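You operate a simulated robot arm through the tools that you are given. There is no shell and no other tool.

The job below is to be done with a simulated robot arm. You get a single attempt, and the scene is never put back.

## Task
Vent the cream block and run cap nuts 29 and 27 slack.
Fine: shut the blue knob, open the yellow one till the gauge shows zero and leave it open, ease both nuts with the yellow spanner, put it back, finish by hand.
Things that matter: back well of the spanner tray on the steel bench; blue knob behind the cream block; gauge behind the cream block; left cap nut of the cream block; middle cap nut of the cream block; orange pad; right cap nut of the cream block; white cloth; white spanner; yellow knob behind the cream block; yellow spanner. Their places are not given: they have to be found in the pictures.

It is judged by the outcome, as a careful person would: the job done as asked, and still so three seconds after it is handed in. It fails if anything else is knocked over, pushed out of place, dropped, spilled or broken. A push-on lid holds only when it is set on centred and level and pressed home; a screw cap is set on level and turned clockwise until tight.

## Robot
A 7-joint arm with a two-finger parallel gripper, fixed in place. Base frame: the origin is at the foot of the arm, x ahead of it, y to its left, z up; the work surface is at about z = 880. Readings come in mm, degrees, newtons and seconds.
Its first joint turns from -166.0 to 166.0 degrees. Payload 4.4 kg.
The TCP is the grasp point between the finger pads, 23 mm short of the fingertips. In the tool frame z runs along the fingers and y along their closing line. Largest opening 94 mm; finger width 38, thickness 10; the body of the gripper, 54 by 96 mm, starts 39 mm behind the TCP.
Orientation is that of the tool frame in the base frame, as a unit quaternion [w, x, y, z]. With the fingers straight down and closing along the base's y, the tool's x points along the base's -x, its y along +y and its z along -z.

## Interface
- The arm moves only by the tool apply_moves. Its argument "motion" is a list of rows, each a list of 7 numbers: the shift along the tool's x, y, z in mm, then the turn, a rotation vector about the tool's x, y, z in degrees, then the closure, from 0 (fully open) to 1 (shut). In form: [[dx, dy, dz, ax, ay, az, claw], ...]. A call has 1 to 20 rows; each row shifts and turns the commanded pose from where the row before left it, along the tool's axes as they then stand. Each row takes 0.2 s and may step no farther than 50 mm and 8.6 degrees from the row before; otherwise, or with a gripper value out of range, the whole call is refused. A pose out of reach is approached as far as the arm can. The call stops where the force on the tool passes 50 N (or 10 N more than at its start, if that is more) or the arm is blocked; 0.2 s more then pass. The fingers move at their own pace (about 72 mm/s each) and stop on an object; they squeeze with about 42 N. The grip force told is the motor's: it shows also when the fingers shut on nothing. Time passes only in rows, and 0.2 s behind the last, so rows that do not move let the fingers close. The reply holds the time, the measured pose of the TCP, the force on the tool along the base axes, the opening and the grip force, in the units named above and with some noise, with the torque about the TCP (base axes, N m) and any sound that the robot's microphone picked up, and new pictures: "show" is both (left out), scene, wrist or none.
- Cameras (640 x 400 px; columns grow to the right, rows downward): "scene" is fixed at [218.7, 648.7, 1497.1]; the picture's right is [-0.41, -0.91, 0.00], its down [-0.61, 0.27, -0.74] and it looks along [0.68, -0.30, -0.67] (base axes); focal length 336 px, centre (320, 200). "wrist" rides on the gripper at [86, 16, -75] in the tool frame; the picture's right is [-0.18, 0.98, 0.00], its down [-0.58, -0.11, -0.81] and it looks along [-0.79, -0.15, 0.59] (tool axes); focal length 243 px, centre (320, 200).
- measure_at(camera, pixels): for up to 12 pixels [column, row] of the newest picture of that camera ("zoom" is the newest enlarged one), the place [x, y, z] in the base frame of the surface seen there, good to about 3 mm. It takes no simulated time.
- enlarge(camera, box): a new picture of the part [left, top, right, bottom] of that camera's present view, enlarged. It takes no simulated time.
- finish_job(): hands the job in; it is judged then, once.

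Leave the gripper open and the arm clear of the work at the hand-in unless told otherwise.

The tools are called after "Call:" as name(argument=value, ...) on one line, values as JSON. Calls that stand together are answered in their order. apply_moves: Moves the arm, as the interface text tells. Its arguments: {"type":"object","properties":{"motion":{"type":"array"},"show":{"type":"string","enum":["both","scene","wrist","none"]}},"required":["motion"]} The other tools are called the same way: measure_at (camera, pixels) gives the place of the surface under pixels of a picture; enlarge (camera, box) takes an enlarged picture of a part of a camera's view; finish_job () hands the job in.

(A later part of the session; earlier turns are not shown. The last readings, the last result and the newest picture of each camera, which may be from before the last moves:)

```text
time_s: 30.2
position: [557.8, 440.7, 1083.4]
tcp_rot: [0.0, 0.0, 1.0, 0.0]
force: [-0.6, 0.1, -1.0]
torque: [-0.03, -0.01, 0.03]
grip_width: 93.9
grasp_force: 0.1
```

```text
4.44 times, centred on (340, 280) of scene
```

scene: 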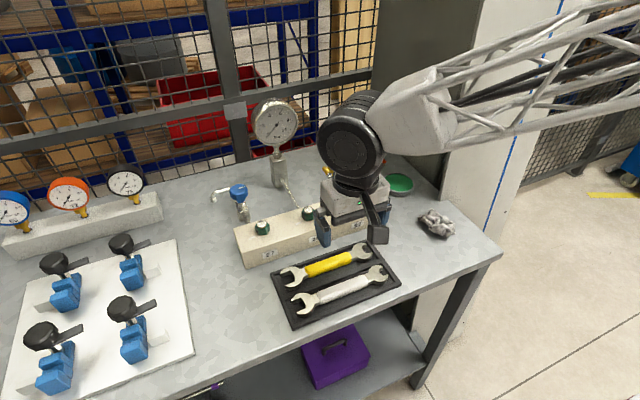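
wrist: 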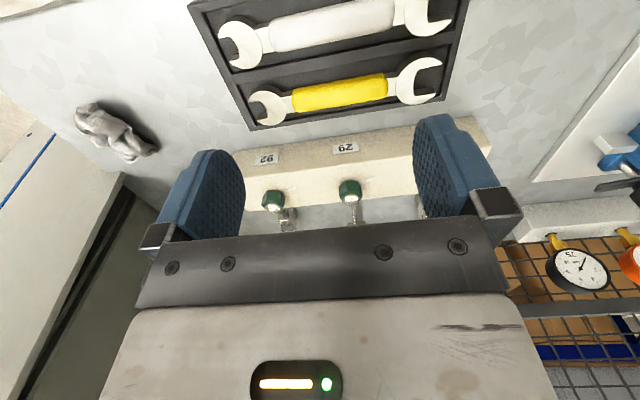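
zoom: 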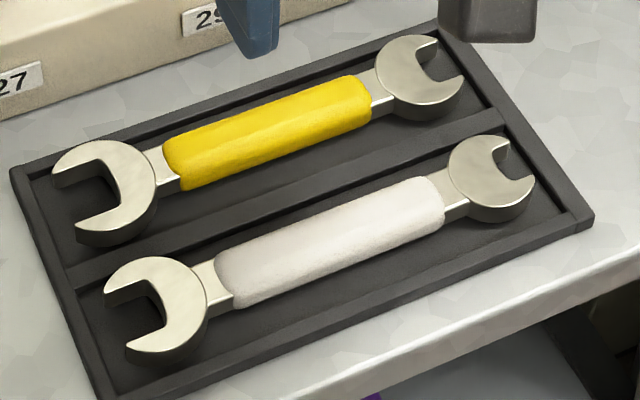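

The yellow spanner lies along y in the back well at about x 620. It has a larger jaw at the +y end and a smaller jaw at the −y end. I need to know which jaw fits, so I move close over nut 29 for an accurate look at its size and orientation.

Call:
apply_moves(motion=[[-44, 0, 0, 0, 0, 0, 0], [-44, 0, 10, 0, 0, 0, 0], [-44, 0, 20, 0, 0, 0, 0], [-44, 0, 23, 0, 0, 0, 0], [0, 0, 0, 0, 0, 0, 0]], show="wrist")

Call:
enlarge(camera="wrist", box=[280, 40, 400, 140])

```text
time_s: 31.4
position: [735.3, 439.3, 1029.9]
tcp_rot: [-0.001, -0.001, 1.0, 0.0]
force: [1.3, 0.5, -0.2]
torque: [-0.02, 0.02, 0.01]
grip_width: 93.9
grasp_force: 0.0
```

wrist: 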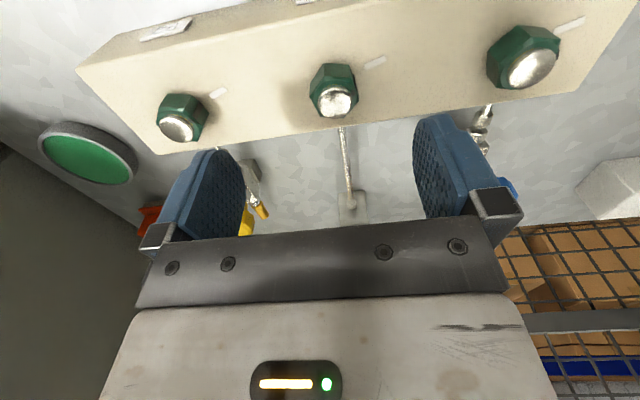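

```text
4.00 times, centred on (340, 90) of wrist
```

zoom: 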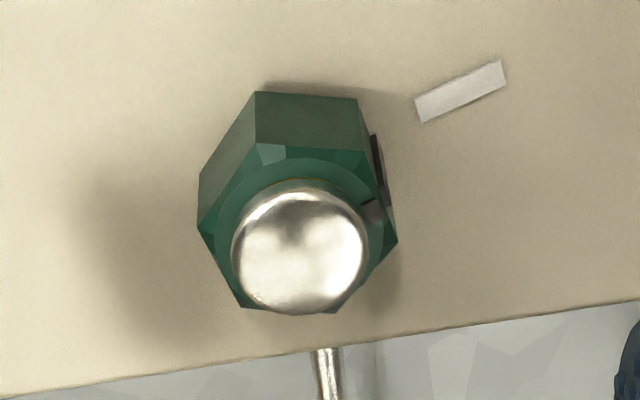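

The nut is a hex with one flat facing toward the robot (−x). I measure its corners and height in the enlarged picture.

Call:
measure_at(camera="zoom", pixels=[[258, 97], [354, 102], [262, 142], [358, 148], [201, 192], [201, 222], [392, 225], [395, 245], [245, 305], [335, 312], [298, 250], [150, 100]])

Call:
enlarge(camera="wrist", box=[460, 0, 600, 110])

Call:
enlarge(camera="wrist", box=[300, 50, 370, 130])

```text
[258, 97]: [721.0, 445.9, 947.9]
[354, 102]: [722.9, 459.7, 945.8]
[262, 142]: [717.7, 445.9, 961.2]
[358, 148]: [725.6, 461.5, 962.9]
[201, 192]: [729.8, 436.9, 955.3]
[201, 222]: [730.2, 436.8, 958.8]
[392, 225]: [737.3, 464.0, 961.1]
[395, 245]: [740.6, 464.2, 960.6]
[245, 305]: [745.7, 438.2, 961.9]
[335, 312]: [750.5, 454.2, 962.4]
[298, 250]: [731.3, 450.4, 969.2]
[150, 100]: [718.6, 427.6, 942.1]
```

```text
3.64 times, centred on (530, 55) of wrist
```

zoom: 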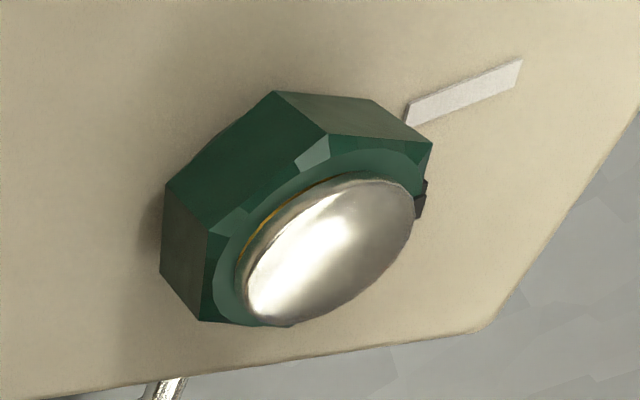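

```text
5.00 times, centred on (335, 90) of wrist
```

zoom: 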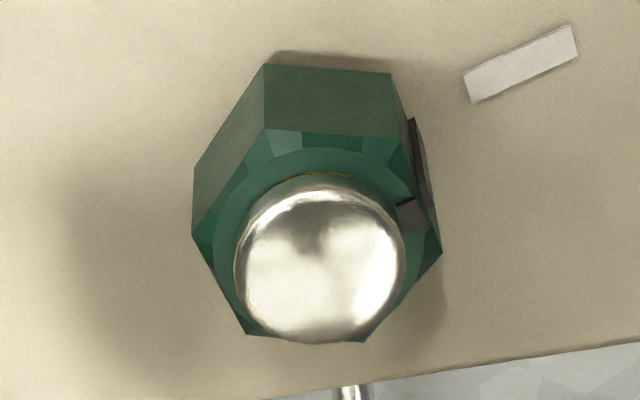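

Nut 29: centre about (735, 450), hex from z 945 to 962, about 26–27 mm across flats, with its front flat turned about 13–15° from facing −x. Next I look closely at the yellow spanner's larger head near (630, 535).

Call:
apply_moves(motion=[[10, 0, -30, 0, 0, 0, 0], [45, 15, 0, 0, 0, 0, 0], [45, 15, 0, 0, 0, 0, 0], [0, 45, 20, 0, 0, 0, 0], [0, 9, 30, 0, 0, 0, 0], [0, 0, 30, 0, 0, 0, 0], [0, 0, 0, 0, 0, 0, 0]], show="wrist")

Call:
enlarge(camera="wrist", box=[260, 20, 420, 140])

```text
time_s: 33.0
position: [633.1, 523.3, 978.3]
tcp_rot: [0.0, 0.0, 1.0, 0.0]
force: [-0.2, -0.3, -0.9]
torque: [0.0, -0.03, 0.0]
grip_width: 94.1
grasp_force: 0.0
```

wrist: 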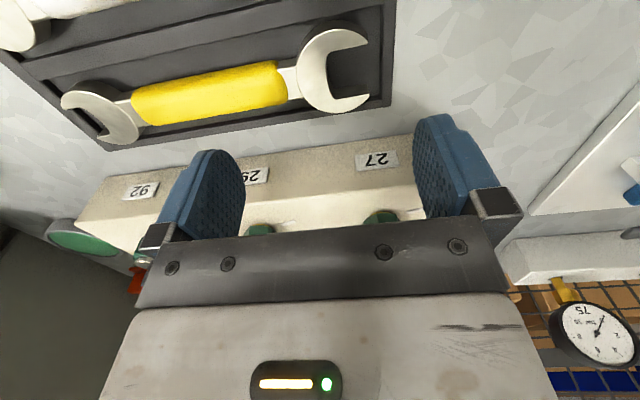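

```text
3.33 times, centred on (340, 80) of wrist
```

zoom: 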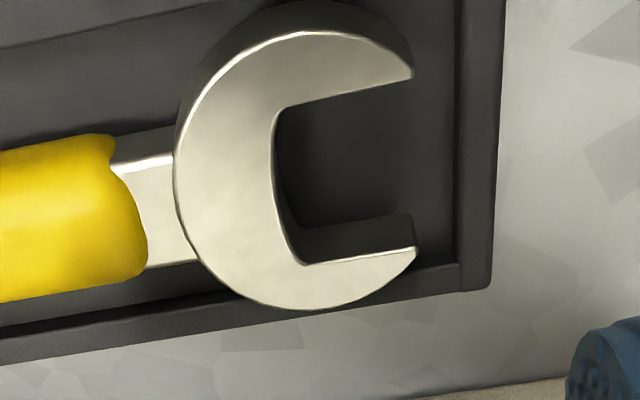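

The larger jaw is clear. I measure its inner faces and the neck in this enlarged picture.

Call:
measure_at(camera="zoom", pixels=[[408, 75], [300, 102], [312, 263], [408, 247], [270, 165], [268, 200], [185, 175], [300, 300], [310, 40], [155, 165], [165, 258], [350, 170]])

Call:
measure_at(camera="wrist", pixels=[[140, 100], [280, 80], [205, 85], [208, 115], [62, 100], [66, 115], [100, 118], [120, 138], [210, 100], [390, 60]])

```text
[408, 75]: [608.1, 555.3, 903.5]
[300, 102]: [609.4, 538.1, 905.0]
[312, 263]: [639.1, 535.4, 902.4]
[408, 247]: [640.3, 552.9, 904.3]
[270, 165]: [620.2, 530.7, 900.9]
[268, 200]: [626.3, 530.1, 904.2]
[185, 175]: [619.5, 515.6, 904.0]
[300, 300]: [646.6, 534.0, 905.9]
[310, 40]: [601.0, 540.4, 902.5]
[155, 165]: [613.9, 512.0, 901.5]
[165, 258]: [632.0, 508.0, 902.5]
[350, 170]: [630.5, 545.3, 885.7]
```

```text
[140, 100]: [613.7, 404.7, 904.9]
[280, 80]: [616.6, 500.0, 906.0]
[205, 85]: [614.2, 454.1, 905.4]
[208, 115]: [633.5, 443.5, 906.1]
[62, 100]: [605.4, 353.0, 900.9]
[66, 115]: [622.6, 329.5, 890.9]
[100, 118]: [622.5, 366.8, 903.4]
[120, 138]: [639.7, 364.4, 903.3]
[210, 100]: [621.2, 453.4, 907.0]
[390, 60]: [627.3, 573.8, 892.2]
```

The larger jaw's opening computes to about 30 mm and its faces run along +y. I move over to look at the smaller head near (622, 352) the same way.

Call:
apply_moves(motion=[[0, -43, 0, 0, 0, 0, 0], [0, -43, 0, 0, 0, 0, 0], [0, -43, 0, 0, 0, 0, 0], [0, -43, 0, 0, 0, 0, 0], [0, 0, 0, 0, 0, 0, 0]], show="wrist")

Call:
enlarge(camera="wrist", box=[260, 20, 420, 140])

```text
time_s: 34.2
position: [634.6, 350.7, 979.9]
tcp_rot: [0.0, 0.001, 1.0, 0.0]
force: [-0.5, 0.4, -0.2]
torque: [0.0, 0.01, 0.01]
grip_width: 94.1
grasp_force: 0.1
```

wrist: 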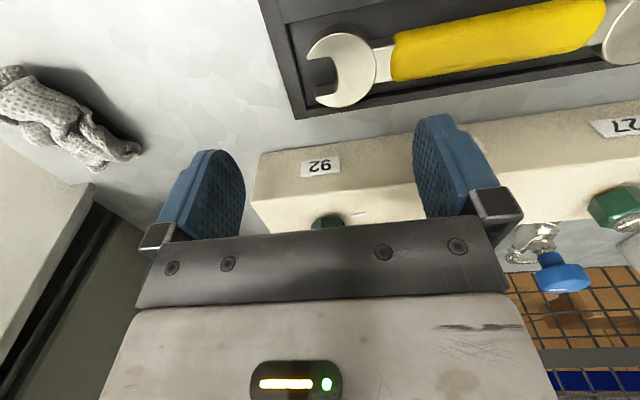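

```text
3.33 times, centred on (340, 80) of wrist
```

zoom: 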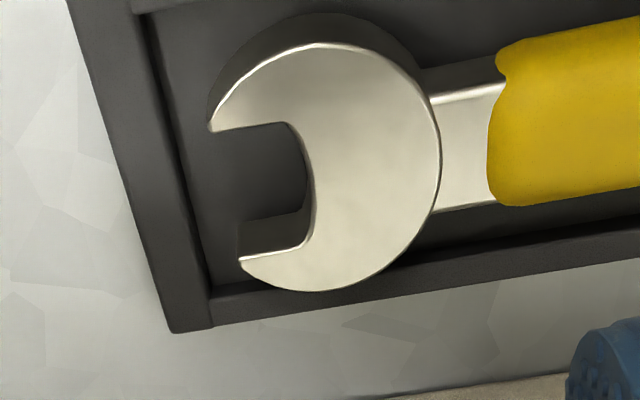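

The smaller jaw computes to about 24 mm and nut 29 to about 28 mm, so the larger (+y) jaw is the right one. Next I need nut 27's centre and hex orientation, so I rise and move above it.

Call:
apply_moves(motion=[[0, 10, -45, 0, 0, 0, 0], [-20, 40, -5, 0, 0, 0, 0], [-20, 40, 0, 0, 0, 0, 0], [-20, 40, 0, 0, 0, 0, 0], [-20, 40, 0, 0, 0, 0, 0], [-20, 25, 0, 0, 0, 0, 0], [0, 0, 0, 0, 0, 0, 0]], show="wrist")

Call:
enlarge(camera="wrist", box=[280, 40, 400, 140])

Call:
enlarge(camera="scene", box=[240, 195, 340, 255])

```text
time_s: 35.8
position: [734.0, 547.9, 1029.7]
tcp_rot: [0.0, 0.0, 1.0, 0.0]
force: [-1.0, -0.8, 0.0]
torque: [-0.02, 0.0, -0.02]
grip_width: 93.8
grasp_force: 0.0
```

wrist: 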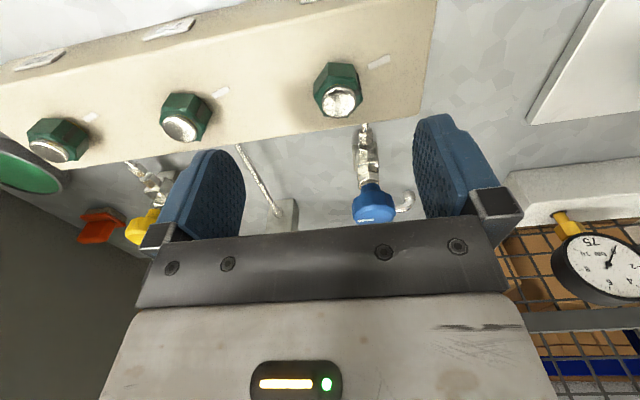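

```text
4.00 times, centred on (340, 90) of wrist
```

zoom: 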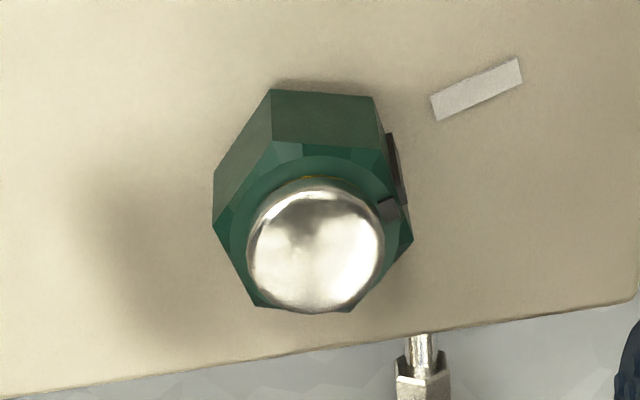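

```text
6.40 times, centred on (290, 225) of scene
```

zoom: 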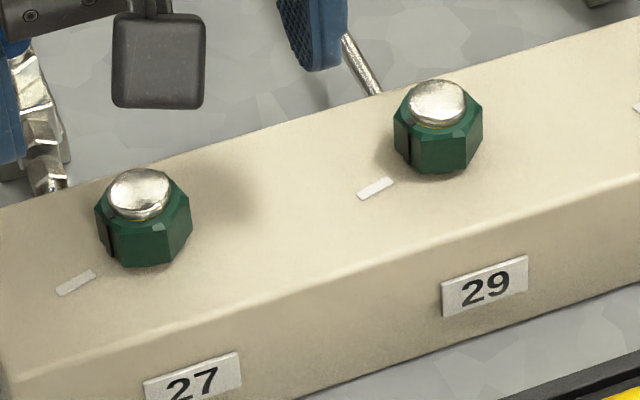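

Nut 27's centre is about (736, 560), and its hex is turned the same way as nut 29 (flats about 14.5° off, roughly 28 mm across). Before gripping the spanner, I measure the tray rim, the divider, and the handle's height and edges in the scene zoom.

Call:
enlarge(camera="scene", box=[290, 240, 380, 296])

```text
7.11 times, centred on (335, 268) of scene
```

zoom: 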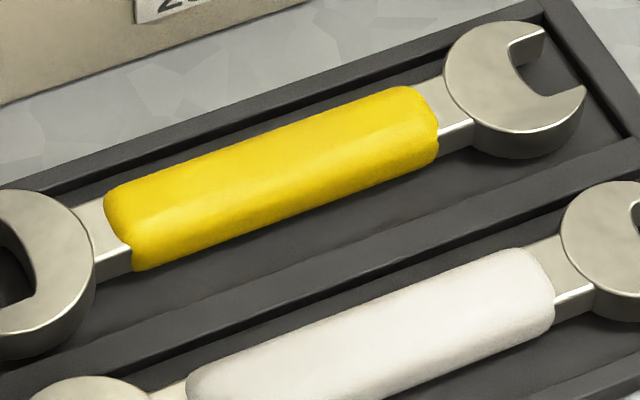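

Call:
measure_at(camera="zoom", pixels=[[260, 150], [270, 175], [285, 205], [290, 222], [298, 245], [305, 278], [230, 120], [215, 148], [360, 100], [400, 165], [110, 190], [135, 265]])

Call:
measure_at(camera="scene", pixels=[[306, 262], [352, 248], [316, 271], [356, 258], [300, 236], [330, 252], [245, 265], [238, 250]])

```text
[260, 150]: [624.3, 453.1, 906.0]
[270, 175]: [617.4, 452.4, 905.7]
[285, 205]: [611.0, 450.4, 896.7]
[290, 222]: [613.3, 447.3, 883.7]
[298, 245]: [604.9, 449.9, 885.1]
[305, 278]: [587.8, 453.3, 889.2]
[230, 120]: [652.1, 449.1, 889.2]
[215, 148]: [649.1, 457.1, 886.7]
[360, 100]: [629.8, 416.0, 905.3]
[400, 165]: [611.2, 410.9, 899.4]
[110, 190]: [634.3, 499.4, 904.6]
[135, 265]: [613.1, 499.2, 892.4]
```

```text
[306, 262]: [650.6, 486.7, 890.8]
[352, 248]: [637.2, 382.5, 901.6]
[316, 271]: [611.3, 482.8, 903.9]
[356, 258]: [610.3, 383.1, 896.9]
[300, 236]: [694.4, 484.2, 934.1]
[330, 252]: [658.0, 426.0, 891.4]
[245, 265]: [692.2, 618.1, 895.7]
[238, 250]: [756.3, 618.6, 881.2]
```

The handle's edges are at x 611 and 635 and its top at z 906. Rim and divider tops are near z 891–892. I move back over the handle at (623, 430, 1030) and turn the wrist 90° anticlockwise so the fingers will close across the handle.

Call:
apply_moves(motion=[[28, -29.5, 0, 0, 0, 0, 0], [28, -29.5, 0, 0, 0, 0, 0], [28, -29.5, 0, 0, 0, 0, 0], [27.5, -29.5, 0, 0, 0, 0, 0], [0, 0, 0, 0, 0, -8.5, 0], [0, 0, 0, 0, 0, -8.5, 0], [0, 0, 0, 0, 0, -8.5, 0], [0, 0, 0, 0, 0, -8.5, 0], [0, 0, 0, 0, 0, -8.5, 0], [0, 0, 0, 0, 0, -8.5, 0], [0, 0, 0, 0, 0, -8.5, 0], [0, 0, 0, 0, 0, -8.5, 0], [0, 0, 0, 0, 0, -8.5, 0.3], [0, 0, 0, 0, 0, -8.5, 0.6], [0, 0, 0, 0, 0, -5, 0.6], [0, 0, 0, 0, 0, 0, 0.6]])

```text
time_s: 39.2
position: [624.0, 428.9, 1029.3]
tcp_rot: [-0.001, -0.707, 0.707, 0.001]
force: [-0.4, 0.5, -0.4]
torque: [-0.02, 0.01, 0.0]
grip_width: 37.6
grasp_force: 0.0
```

scene: 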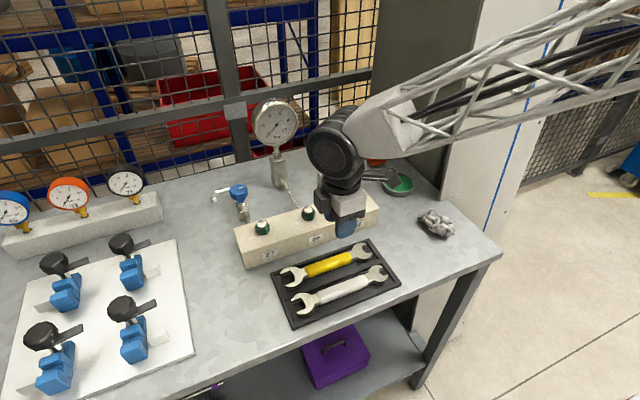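
wrist: 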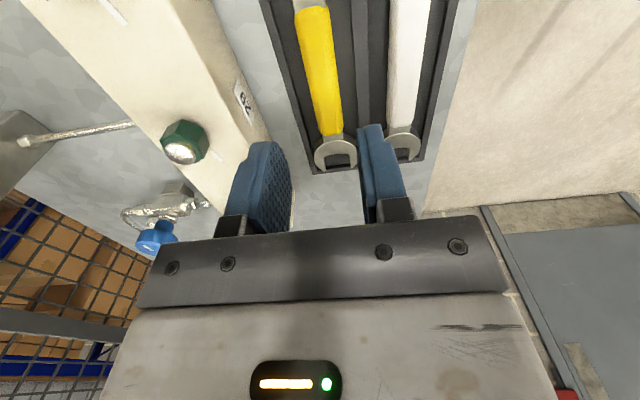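

The fingers now straddle the handle's line (the jaw opens away, at (335,155)). I lower to z 945 and check the centring before the last drop.

Call:
apply_moves(motion=[[0, 0, 28, 0, 0, 0, 0.6], [0, 0, 28, 0, 0, 0, 0.6], [0, 0, 28, 0, 0, 0, 0.6], [0, 0, 0, 0, 0, 0, 0.6]])

Call:
enlarge(camera="wrist", box=[230, 0, 430, 240])

Call:
enlarge(camera="scene", box=[290, 220, 390, 296])

```text
time_s: 40.2
position: [623.4, 429.2, 944.4]
tcp_rot: [0.0, 0.707, -0.707, -0.001]
force: [0.1, -0.5, -0.9]
torque: [0.01, -0.02, 0.01]
grip_width: 37.6
grasp_force: 0.0
```

scene: 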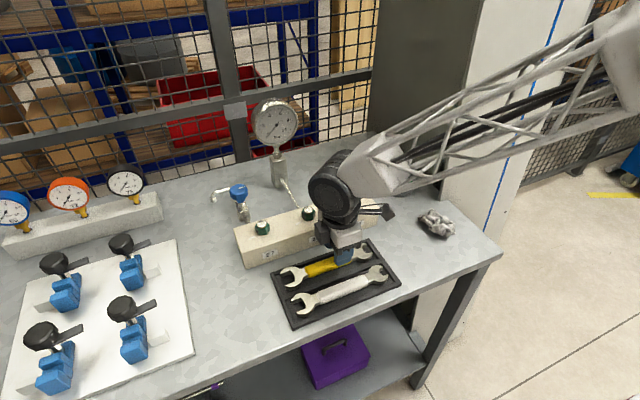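
wrist: 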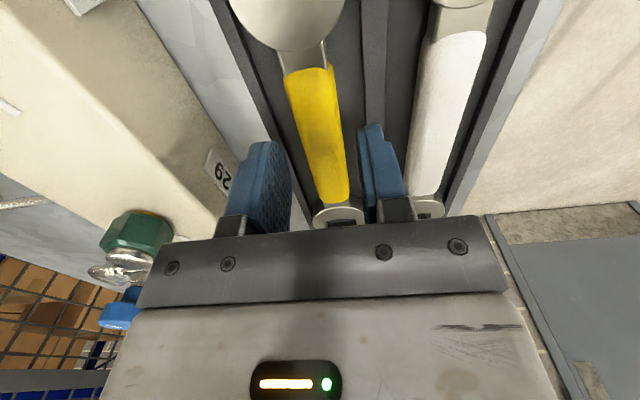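

```text
1.67 times, centred on (330, 120) of wrist
```

zoom: 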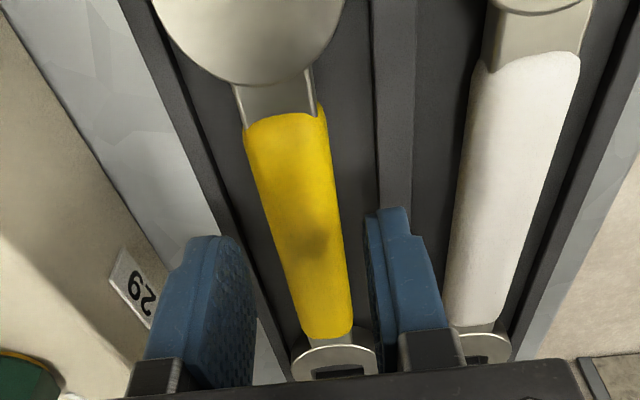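

```text
5.26 times, centred on (340, 258) of scene
```

zoom: 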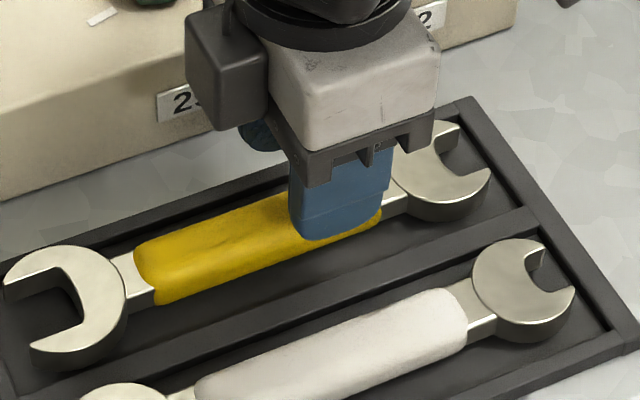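

The fingers are centred over the handle's far end from the large jaw. I lower 28 mm to z 916 (tips near 893, just above the rim) and close on the handle.

Call:
apply_moves(motion=[[0, 0, 14, 0, 0, 0, 0.6], [0, 0, 10, 0, 0, 0, 0.6], [0, 0, 4, 0, 0, 0, 0.6], [0, 0, 0, 0, 0, 0, 0.6]], show="none")

```text
time_s: 41.2
position: [623.3, 429.3, 917.9]
tcp_rot: [-0.001, 0.707, -0.707, 0.0]
force: [0.3, 0.1, -0.3]
torque: [0.01, -0.02, 0.01]
grip_width: 37.8
grasp_force: 0.0
```

No contact yet at z about 917. I lower 1.5 mm more and close.

Call:
apply_moves(motion=[[0, 0, 1.5, 0, 0, 0, 0.6], [0, 0, 0, 0, 0, 0, 1], [0, 0, 0, 0, 0, 0, 1], [0, 0, 0, 0, 0, 0, 1]])

Call:
enlarge(camera="scene", box=[280, 230, 380, 306])

```text
time_s: 42.2
position: [622.3, 429.9, 914.3]
tcp_rot: [0.0, -0.707, 0.707, 0.0]
force: [0.6, 0.5, 1.6]
torque: [0.05, 0.01, -0.02]
grip_width: 25.4
grasp_force: 42.1
```

scene: 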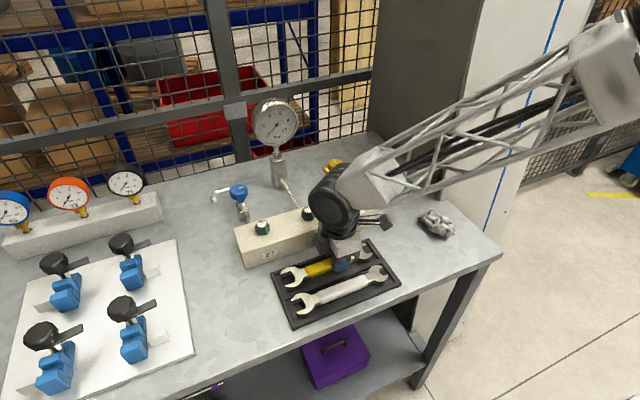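
wrist: 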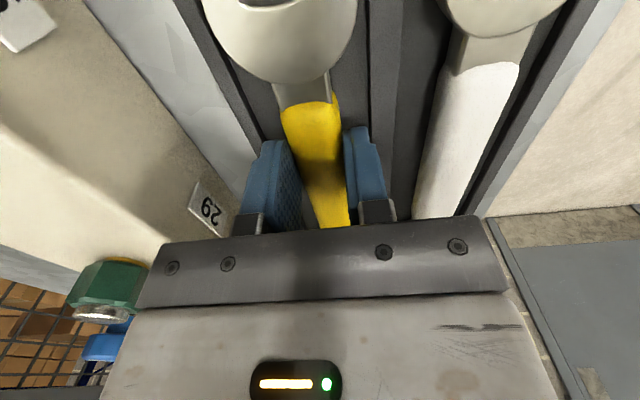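

```text
5.26 times, centred on (330, 268) of scene
```

zoom: 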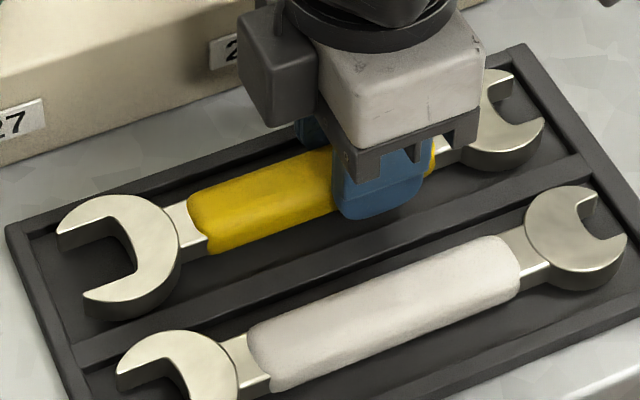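

I hold the handle at 25.4 mm with 42 N. I lift slowly 25 mm and check the spanner stays level, then on up.

Call:
apply_moves(motion=[[0, 0, -5, 0, 0, 0, 1], [0, 0, -10, 0, 0, 0, 1], [0, 0, -15, 0, 0, 0, 1], [0, 0, -20, 0, 0, 0, 1], [0, 0, -20, 0, 0, 0, 1], [0, 0, -25, 0, 0, 0, 1], [0, 0, -25, 0, 0, 0, 1], [0, 0, -25, 0, 0, 0, 1], [0, 0, 0, 0, 0, 0, 1]])

Call:
enlarge(camera="scene", box=[260, 150, 400, 256])

```text
time_s: 44.2
position: [623.7, 429.7, 1060.7]
tcp_rot: [0.001, 0.707, -0.707, 0.0]
force: [0.4, -0.6, -1.5]
torque: [-0.07, 0.0, -0.04]
grip_width: 25.4
grasp_force: 42.1
```

scene: 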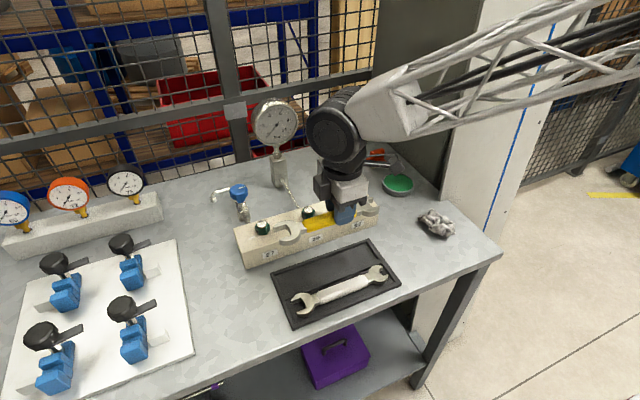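
wrist: 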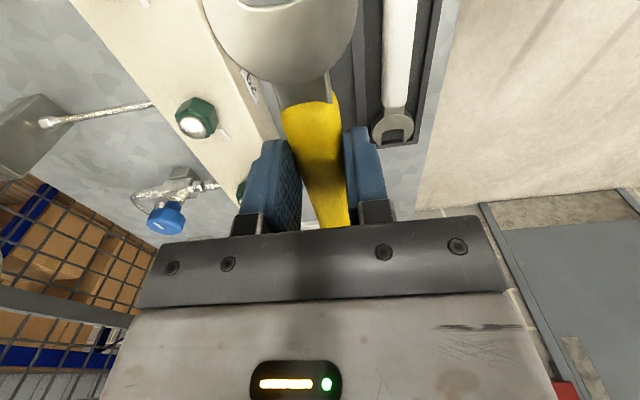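

```text
3.77 times, centred on (330, 203) of scene
```

zoom: 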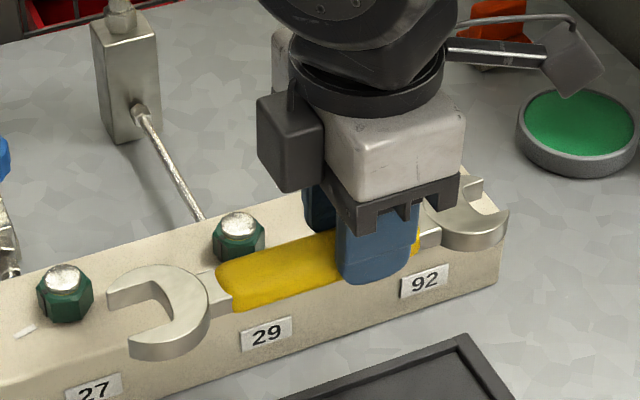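

The spanner is lifted and looks level. I measure both head tops to check tilt and to fix the jaw centre relative to the hand.

Call:
measure_at(camera="zoom", pixels=[[190, 310], [150, 275], [150, 335], [480, 232], [450, 215], [212, 285], [220, 300], [430, 235], [115, 285], [140, 345], [172, 305], [300, 250]])

Call:
enlarge(camera="scene", box=[265, 205, 325, 250])

```text
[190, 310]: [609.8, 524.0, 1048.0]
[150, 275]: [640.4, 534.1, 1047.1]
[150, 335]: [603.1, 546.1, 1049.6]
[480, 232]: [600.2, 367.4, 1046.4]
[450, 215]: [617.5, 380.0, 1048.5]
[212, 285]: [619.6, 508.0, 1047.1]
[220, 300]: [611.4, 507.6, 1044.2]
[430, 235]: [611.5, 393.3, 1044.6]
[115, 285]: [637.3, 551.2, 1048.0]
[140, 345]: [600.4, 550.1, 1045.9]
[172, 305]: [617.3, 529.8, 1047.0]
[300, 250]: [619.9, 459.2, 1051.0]
```

```text
8.89 times, centred on (295, 228) of scene
```

zoom: 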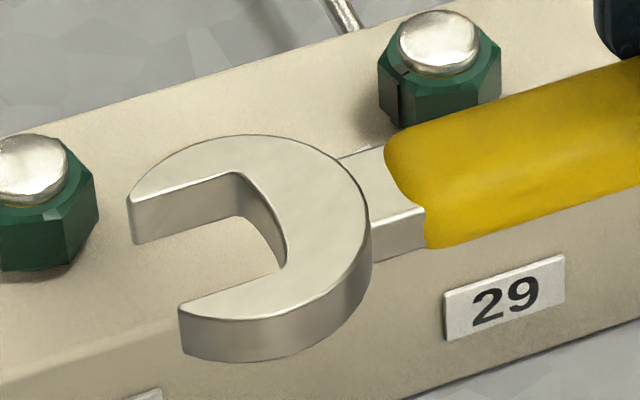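

Both ends are at z 1047–1048, so the spanner is level, with the head top about 13 mm below the TCP. Now I turn the hand about 134° clockwise, high above the block, so the jaw points toward nut 29 from the front-left.

Call:
apply_moves(motion=[[0, 0, 0, 0, 0, 8.4, 1], [0, 0, 0, 0, 0, 8.4, 1], [0, 0, 0, 0, 0, 8.4, 1], [0, 0, 0, 0, 0, 8.4, 1], [0, 0, 0, 0, 0, 8.4, 1], [0, 0, 0, 0, 0, 8.4, 1], [0, 0, 0, 0, 0, 8.4, 1], [0, 0, 0, 0, 0, 8.4, 1], [0, 0, 0, 0, 0, 8.4, 1], [0, 0, 0, 0, 0, 8.4, 1], [0, 0, 0, 0, 0, 8.4, 1], [0, 0, 0, 0, 0, 8.4, 1], [0, 0, 0, 0, 0, 8.4, 1], [0, 0, 0, 0, 0, 8.4, 1], [0, 0, 0, 0, 0, 8.4, 1], [0, 0, 0, 0, 0, 8.4, 1], [0, 0, 0, 0, 0, 0, 1]])

```text
time_s: 47.8
position: [623.2, 429.4, 1060.8]
tcp_rot: [0.0, 0.379, 0.926, -0.001]
force: [-0.6, 0.6, -2.3]
torque: [0.06, 0.02, 0.02]
grip_width: 25.4
grasp_force: 42.1
```

scene: 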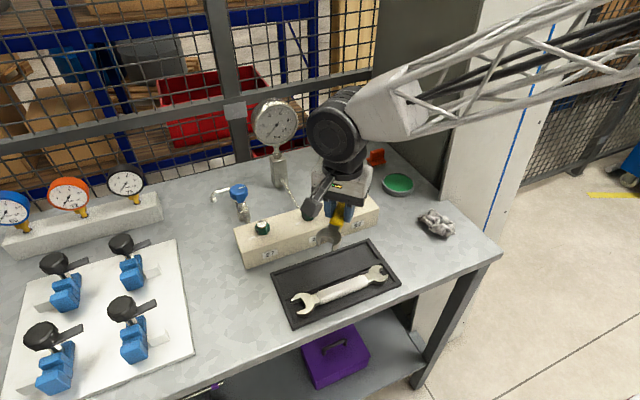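
wrist: 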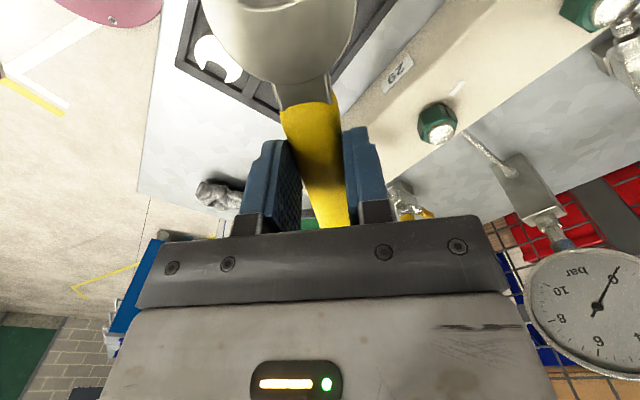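

The orientation is right (jaw toward +x/−y, hidden behind the gripper in the wrist view). I move to the pre-insertion point (622, 562), about 40 mm short of engagement, and lower to z 1000.

Call:
apply_moves(motion=[[23.4, 23.4, 0, 0, 0, 0, 1], [23.4, 23.4, 0, 0, 0, 0, 1], [23.4, 23.4, 10, 0, 0, 0, 1], [23.4, 23.4, 20, 0, 0, 0, 1], [0, 0, 25, 0, 0, 0, 1], [0, 0, 0, 0, 0, 0, 1]])

Call:
enlarge(camera="scene", box=[250, 180, 350, 256])

```text
time_s: 49.2
position: [621.4, 561.9, 1004.9]
tcp_rot: [0.0, 0.378, 0.926, 0.0]
force: [0.0, -0.3, -2.4]
torque: [0.04, -0.01, 0.01]
grip_width: 25.3
grasp_force: 42.2
```

scene: 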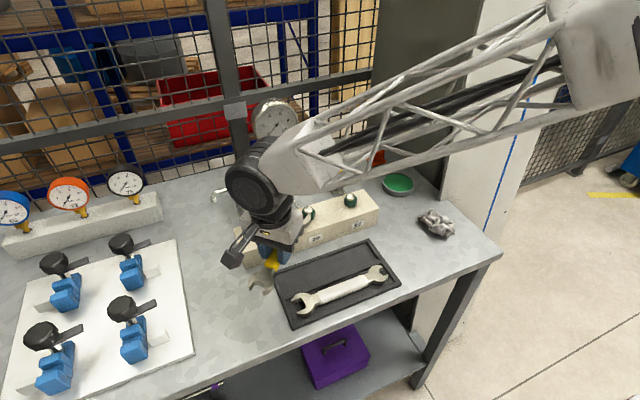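
wrist: 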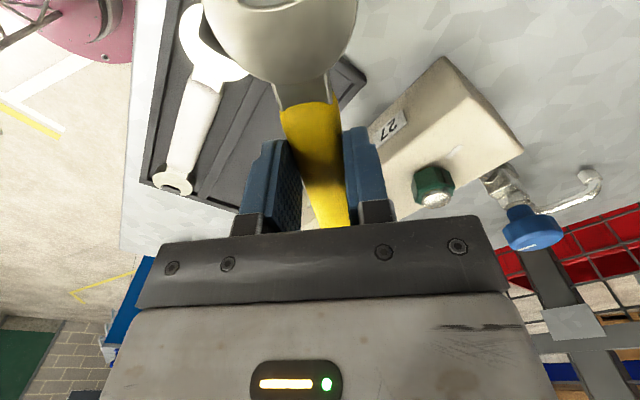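

```text
5.26 times, centred on (300, 218) of scene
```

zoom: 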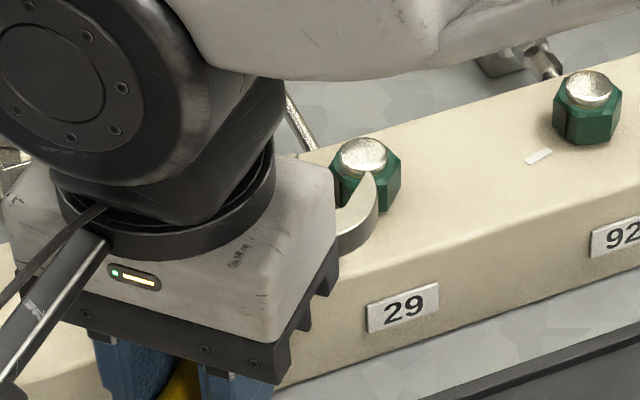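

From this side the gripper hides the jaw from the scene camera. A better approach is with the handle toward −x/−y of the nut (195°), which keeps the jaw in view and leaves about 45° of anticlockwise swing. I rise, turn 60° anticlockwise, and move to the new pre-insertion point (582, 407).

Call:
apply_moves(motion=[[0, 0, -35, 0, 0, 0, 1], [0, 0, 0, 0, 0, -7.5, 1], [0, 0, 0, 0, 0, -7.5, 1], [0, 0, 0, 0, 0, -7.5, 1], [0, 0, 0, 0, 0, -7.5, 1], [0, 0, 0, 0, 0, -7.5, 1], [0, 0, 0, 0, 0, -7.5, 1], [0, 0, 0, 0, 0, -7.5, 1], [0, 0, 0, 0, 0, -7.4, 1], [20, -34.6, 0, 0, 0, 0, 1], [20, -34.6, 0, 0, 0, 0, 1], [20, -34.6, 0, 0, 0, 0, 1], [19, -34.6, 0, 0, 0, 0, 1], [0, 0, 30, 0, 0, 0, 1], [0, 0, 10, 0, 0, 0, 1], [0, 0, 0, 0, 0, 0, 1]])

Call:
enlarge(camera="scene", box=[270, 185, 350, 245])

```text
time_s: 52.6
position: [581.4, 407.6, 1001.4]
tcp_rot: [0.0, -0.134, 0.991, 0.001]
force: [0.2, 0.5, -2.5]
torque: [0.01, 0.03, -0.02]
grip_width: 25.3
grasp_force: 42.0
```

scene: 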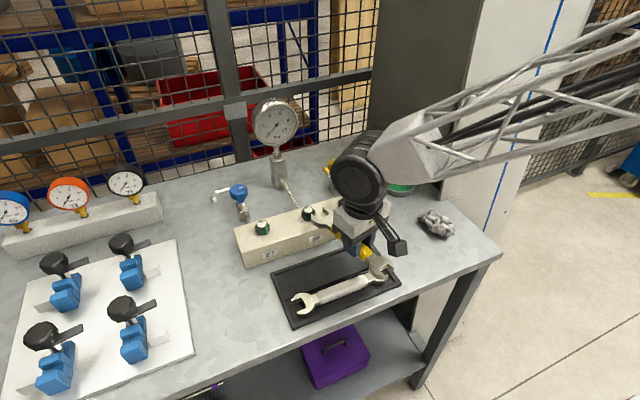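
wrist: 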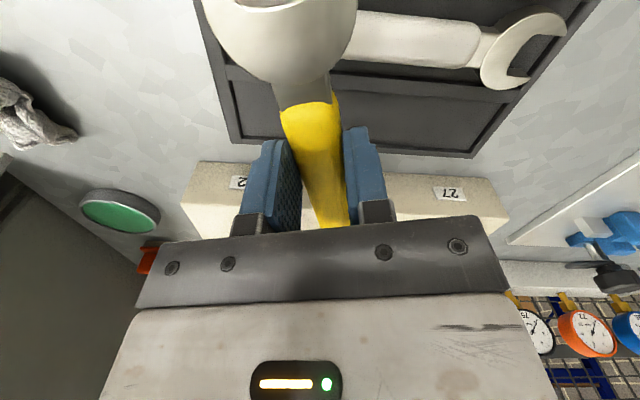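

```text
6.67 times, centred on (310, 215) of scene
```

zoom: 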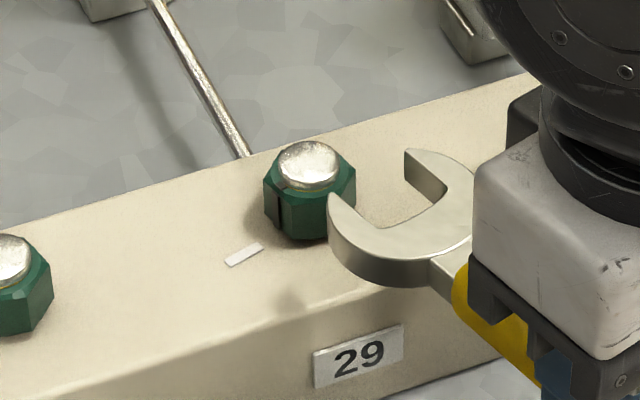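

The jaw is now clearly in view beside nut 29. I lower 27 mm to TCP z 974.5, so the head sits at hex height, and check the alignment.

Call:
apply_moves(motion=[[0, 0, 14, 0, 0, 0, 1], [0, 0, 13, 0, 0, 0, 1], [0, 0, 0, 0, 0, 0, 1]], show="none")

Call:
enlarge(camera="scene", box=[280, 190, 340, 235])

```text
time_s: 53.4
position: [583.0, 407.6, 975.1]
tcp_rot: [0.0, -0.135, 0.991, 0.0]
force: [-1.2, 0.0, -2.2]
torque: [-0.04, 0.03, 0.0]
grip_width: 25.3
grasp_force: 42.1
```

```text
8.89 times, centred on (310, 212) of scene
```

zoom: 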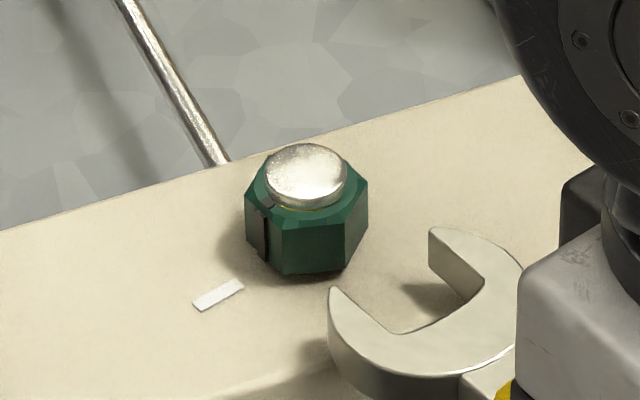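

The jaw lies flat at hex height and its mouth faces the nut. I enlarge further to compare the jaw's centreline with the nut's centre.

Call:
enlarge(camera="scene", box=[298, 200, 338, 228])

```text
14.29 times, centred on (318, 214) of scene
```

zoom: 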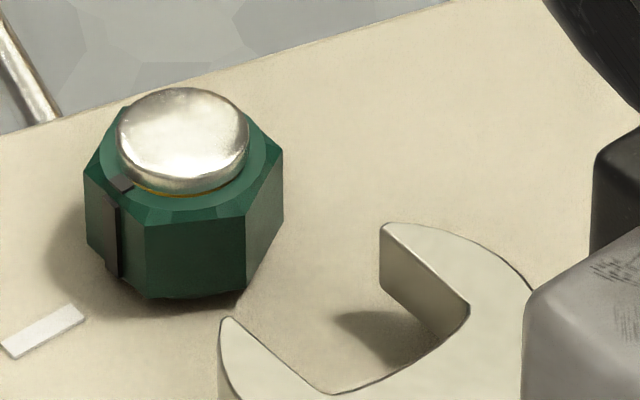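

The jaw's axis reads about 1.5–2 mm to one side of the nut's centre, with about 2° of angle mismatch. The nut is about 28 mm across and the jaw about 30.5 mm. I correct by turning 1.5° clockwise and shifting 2.7 mm, then advance 18 mm and look again.

Call:
apply_moves(motion=[[0, 2.7, 0, 0, 0, 1.5, 1], [-9, 0, 0, 0, 0, 0, 1], [-9, 0, 0, 0, 0, 0, 1], [0, 0, 0, 0, 0, 0, 1]], show="none")

Call:
enlarge(camera="scene", box=[288, 195, 338, 230])

```text
time_s: 54.4
position: [598.9, 414.7, 973.6]
tcp_rot: [-0.001, -0.122, 0.993, 0.0]
force: [0.5, 0.0, -1.9]
torque: [-0.01, 0.02, 0.01]
grip_width: 25.1
grasp_force: 42.1
```

```text
11.43 times, centred on (313, 212) of scene
```

zoom: 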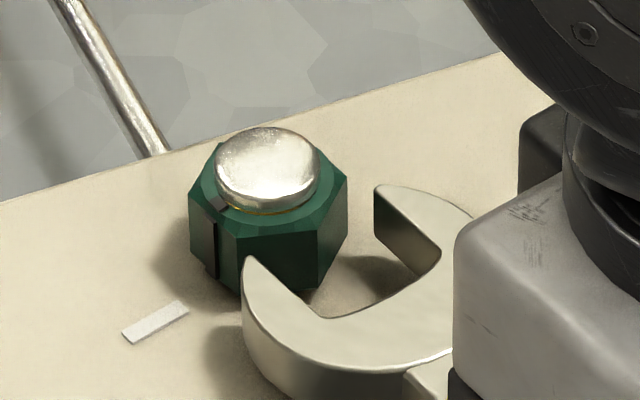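

By the projected edges the jaw's left face would clear the nut's corner by only about 0.6 mm and the right face by about 2 mm. I shift 0.7 mm toward tool +y and advance 10 mm in small steps while watching the force.

Call:
apply_moves(motion=[[0, 0.7, 0, 0, 0, 0, 1], [-3, 0, 0, 0, 0, 0, 1], [-3, 0, 0, 0, 0, 0, 1], [-4, 0, 0, 0, 0, 0, 1], [0, 0, 0, 0, 0, 0, 1]], show="none")

Call:
enlarge(camera="scene", box=[288, 195, 338, 230])

```text
time_s: 55.6
position: [608.9, 416.4, 973.3]
tcp_rot: [-0.001, -0.122, 0.993, 0.0]
force: [-0.9, 1.2, -2.3]
torque: [-0.05, 0.08, 0.2]
grip_width: 25.6
grasp_force: 42.0
```

```text
11.43 times, centred on (313, 212) of scene
```

zoom: 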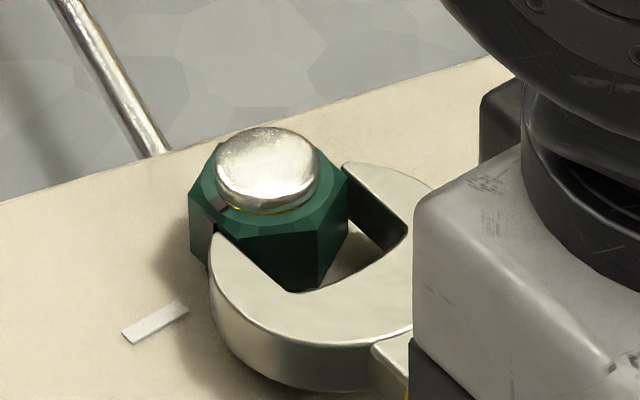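

The nut is now between the jaws. A slight 0.2 Nm torque says the left jaw is rubbing. I shift 0.7 mm more to tool +y and go in the remaining way in small steps.

Call:
apply_moves(motion=[[0, 0.7, 0, 0, 0, 0, 1], [-2.5, 0, 0, 0, 0, 0, 1], [-2.5, 0, 0, 0, 0, 0, 1], [-2.5, 0, 0, 0, 0, 0, 1], [0, 0, 0, 0, 0, 0, 1]], show="none")

Call:
enlarge(camera="scene", box=[288, 195, 338, 230])

```text
time_s: 56.8
position: [615.4, 419.9, 973.0]
tcp_rot: [-0.001, -0.122, 0.993, 0.0]
force: [0.3, 0.1, -2.1]
torque: [-0.03, 0.07, 0.01]
grip_width: 25.3
grasp_force: 42.3
```

```text
11.43 times, centred on (313, 212) of scene
```

zoom: 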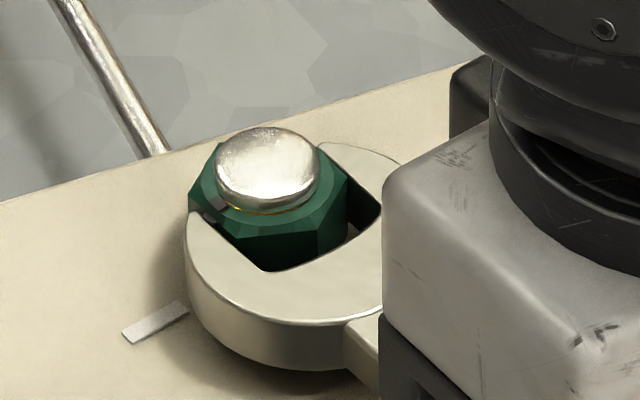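

Torque is back to zero and the nut is nearly seated. I advance in 1.5 mm steps until the seat is felt.

Call:
apply_moves(motion=[[-1.5, 0, 0, 0, 0, 0, 1], [-1.5, 0, 0, 0, 0, 0, 1], [-1.0, 0, 0, 0, 0, 0, 1], [0, 0, 0, 0, 0, 0, 1]], show="none")

Call:
enlarge(camera="scene", box=[288, 195, 338, 230])

```text
time_s: 57.8
position: [619.0, 419.7, 972.5]
tcp_rot: [-0.001, -0.122, 0.993, 0.001]
force: [0.7, 0.6, -2.6]
torque: [-0.01, 0.01, 0.03]
grip_width: 25.3
grasp_force: 42.2
```

```text
11.43 times, centred on (313, 212) of scene
```

zoom: 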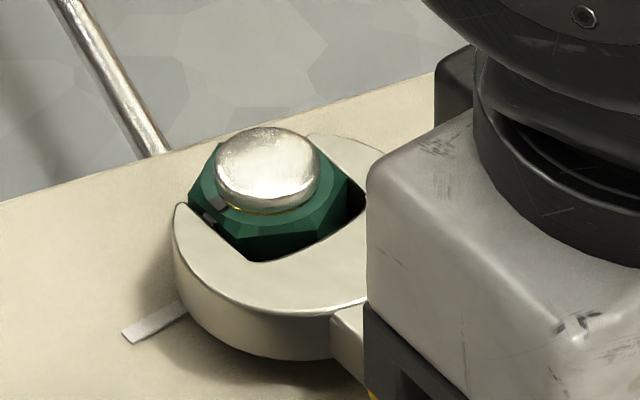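

Still no contact at the seat. I advance up to 2 mm more.

Call:
apply_moves(motion=[[-1, 0, 0, 0, 0, 0, 1], [-1, 0, 0, 0, 0, 0, 1], [0, 0, 0, 0, 0, 0, 1]], show="none")

```text
time_s: 58.6
position: [619.4, 420.6, 973.6]
tcp_rot: [-0.001, -0.121, 0.993, -0.001]
force: [-31.6, -7.4, 6.6]
torque: [0.09, -0.28, 0.06]
grip_width: 25.2
grasp_force: 42.1
```

The seat is touched (32 N along the handle). I back off 1 mm and begin swinging anticlockwise about the nut in small arc steps, watching the force as the jaw takes up.

Call:
apply_moves(motion=[[1, 0, 0, 0, 0, 0, 1], [-0.11, -5.23, 0, 0, 0, -2.5, 1], [-0.11, -5.23, 0, 0, 0, -2.5, 1], [0, 0, 0, 0, 0, 0, 1]], show="none")

Call:
enlarge(camera="scene", box=[288, 195, 338, 230])

```text
time_s: 59.6
position: [622.8, 410.8, 973.3]
tcp_rot: [0.0, -0.165, 0.986, 0.0]
force: [-2.5, 0.8, -2.1]
torque: [-0.06, 0.15, 0.19]
grip_width: 25.4
grasp_force: 41.9
```

```text
11.43 times, centred on (313, 212) of scene
```

zoom: 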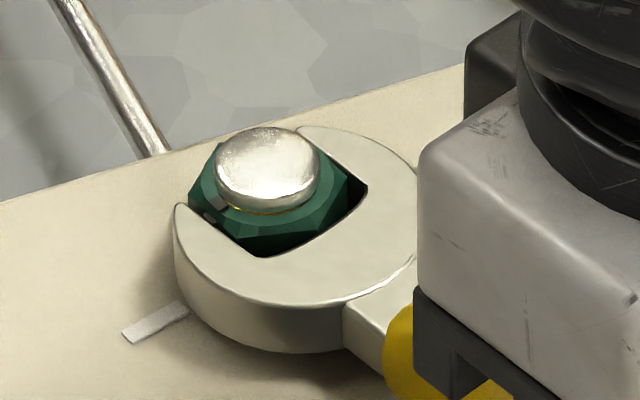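

The play is nearly taken up. I continue the arc a further 7.5°.

Call:
apply_moves(motion=[[-0.11, -5.23, 0, 0, 0, -2.5, 1], [-0.11, -5.23, 0, 0, 0, -2.5, 1], [-0.11, -5.23, 0, 0, 0, -2.5, 1]], show="none")

Call:
enlarge(camera="scene", box=[288, 195, 338, 230])

```text
time_s: 60.4
position: [629.8, 396.7, 973.9]
tcp_rot: [0.0, -0.231, 0.973, 0.0]
force: [8.2, 11.6, -6.9]
torque: [0.0, 0.24, 0.24]
grip_width: 25.4
grasp_force: 41.7
```

```text
11.43 times, centred on (313, 212) of scene
```

zoom: 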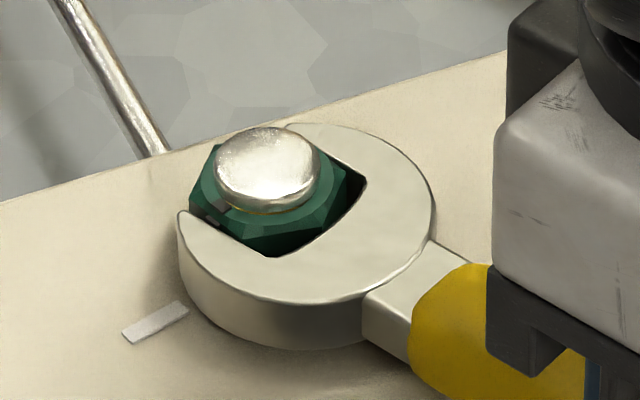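

The hand is at 207° with only about 14 N, so load is just beginning. I continue the arc with a 0.5 mm back-off from the seat.

Call:
apply_moves(motion=[[0.4, -5.23, 0, 0, 0, -2.5, 1], [-0.11, -5.23, 0, 0, 0, -2.5, 1]], show="none")

Call:
enlarge(camera="scene", box=[288, 195, 338, 230])

```text
time_s: 61.0
position: [635.2, 387.8, 973.8]
tcp_rot: [0.0, -0.272, 0.962, 0.001]
force: [12.6, 20.3, -4.8]
torque: [0.26, 0.01, 0.61]
grip_width: 25.5
grasp_force: 42.1
```

```text
11.43 times, centred on (313, 212) of scene
```

zoom: 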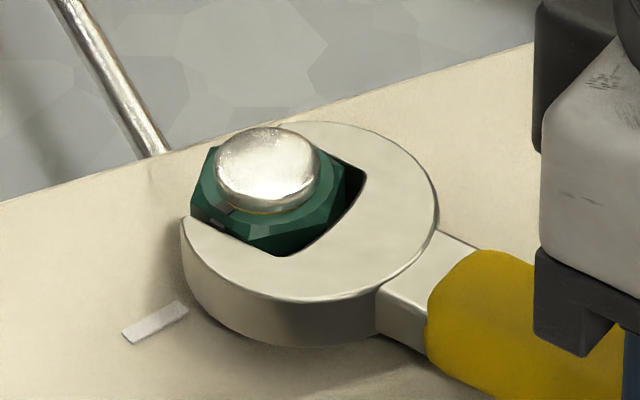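

The nut's dark mark has begun to move with the jaw (from (217,203) to (228,209)), so the nut is turning. There is 21 N against the seat, so I back off 1 mm and continue the arc.

Call:
apply_moves(motion=[[0.9, -5.23, 0, 0, 0, -2.5, 1], [-0.11, -5.23, 0, 0, 0, -2.5, 1], [-0.11, -5.23, 0, 0, 0, -2.5, 1]], show="none")

Call:
enlarge(camera="scene", box=[288, 195, 338, 230])

```text
time_s: 61.5
position: [637.2, 382.6, 974.1]
tcp_rot: [0.001, -0.301, 0.954, 0.001]
force: [10.3, 12.8, -7.4]
torque: [-0.17, 0.37, -0.05]
grip_width: 25.6
grasp_force: 42.3
stopped in row 2: the force on the tool passed its limit at 52 N (the readings are from after the stop); the commanded pose is now the measured one
```

```text
11.43 times, centred on (313, 212) of scene
```

zoom: 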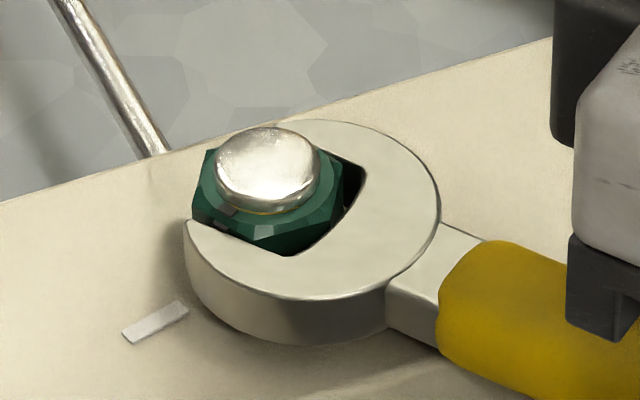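

Reading the force signs again, the residual pull is toward the nut: my back-offs were dragging the jaw outward. I move 1.2 mm back in and continue the arc by small steps.

Call:
apply_moves(motion=[[-1.2, 0, 0, 0, 0, 0, 1], [0, 0, 0, 0, 0, 0, 1]], show="none")

```text
time_s: 62.1
position: [638.4, 382.2, 974.5]
tcp_rot: [-0.001, -0.301, 0.953, -0.001]
force: [-17.8, -4.7, 3.6]
torque: [0.19, -0.12, 0.2]
grip_width: 25.4
grasp_force: 41.8
```

Now it's 17 N against the seat, so neutral is about 0.6 mm back. I set that and take one arc step, then read the force.

Call:
apply_moves(motion=[[0.6, 0, 0, 0, 0, 0, 1], [-0.05, -3.14, 0, 0, 0, -1.5, 1], [0, 0, 0, 0, 0, 0, 1]], show="none")

```text
time_s: 62.9
position: [639.9, 380.4, 973.7]
tcp_rot: [0.001, -0.313, 0.95, 0.0]
force: [-14.3, -3.1, 0.1]
torque: [0.01, 0.13, 0.27]
grip_width: 25.5
grasp_force: 42.1
```

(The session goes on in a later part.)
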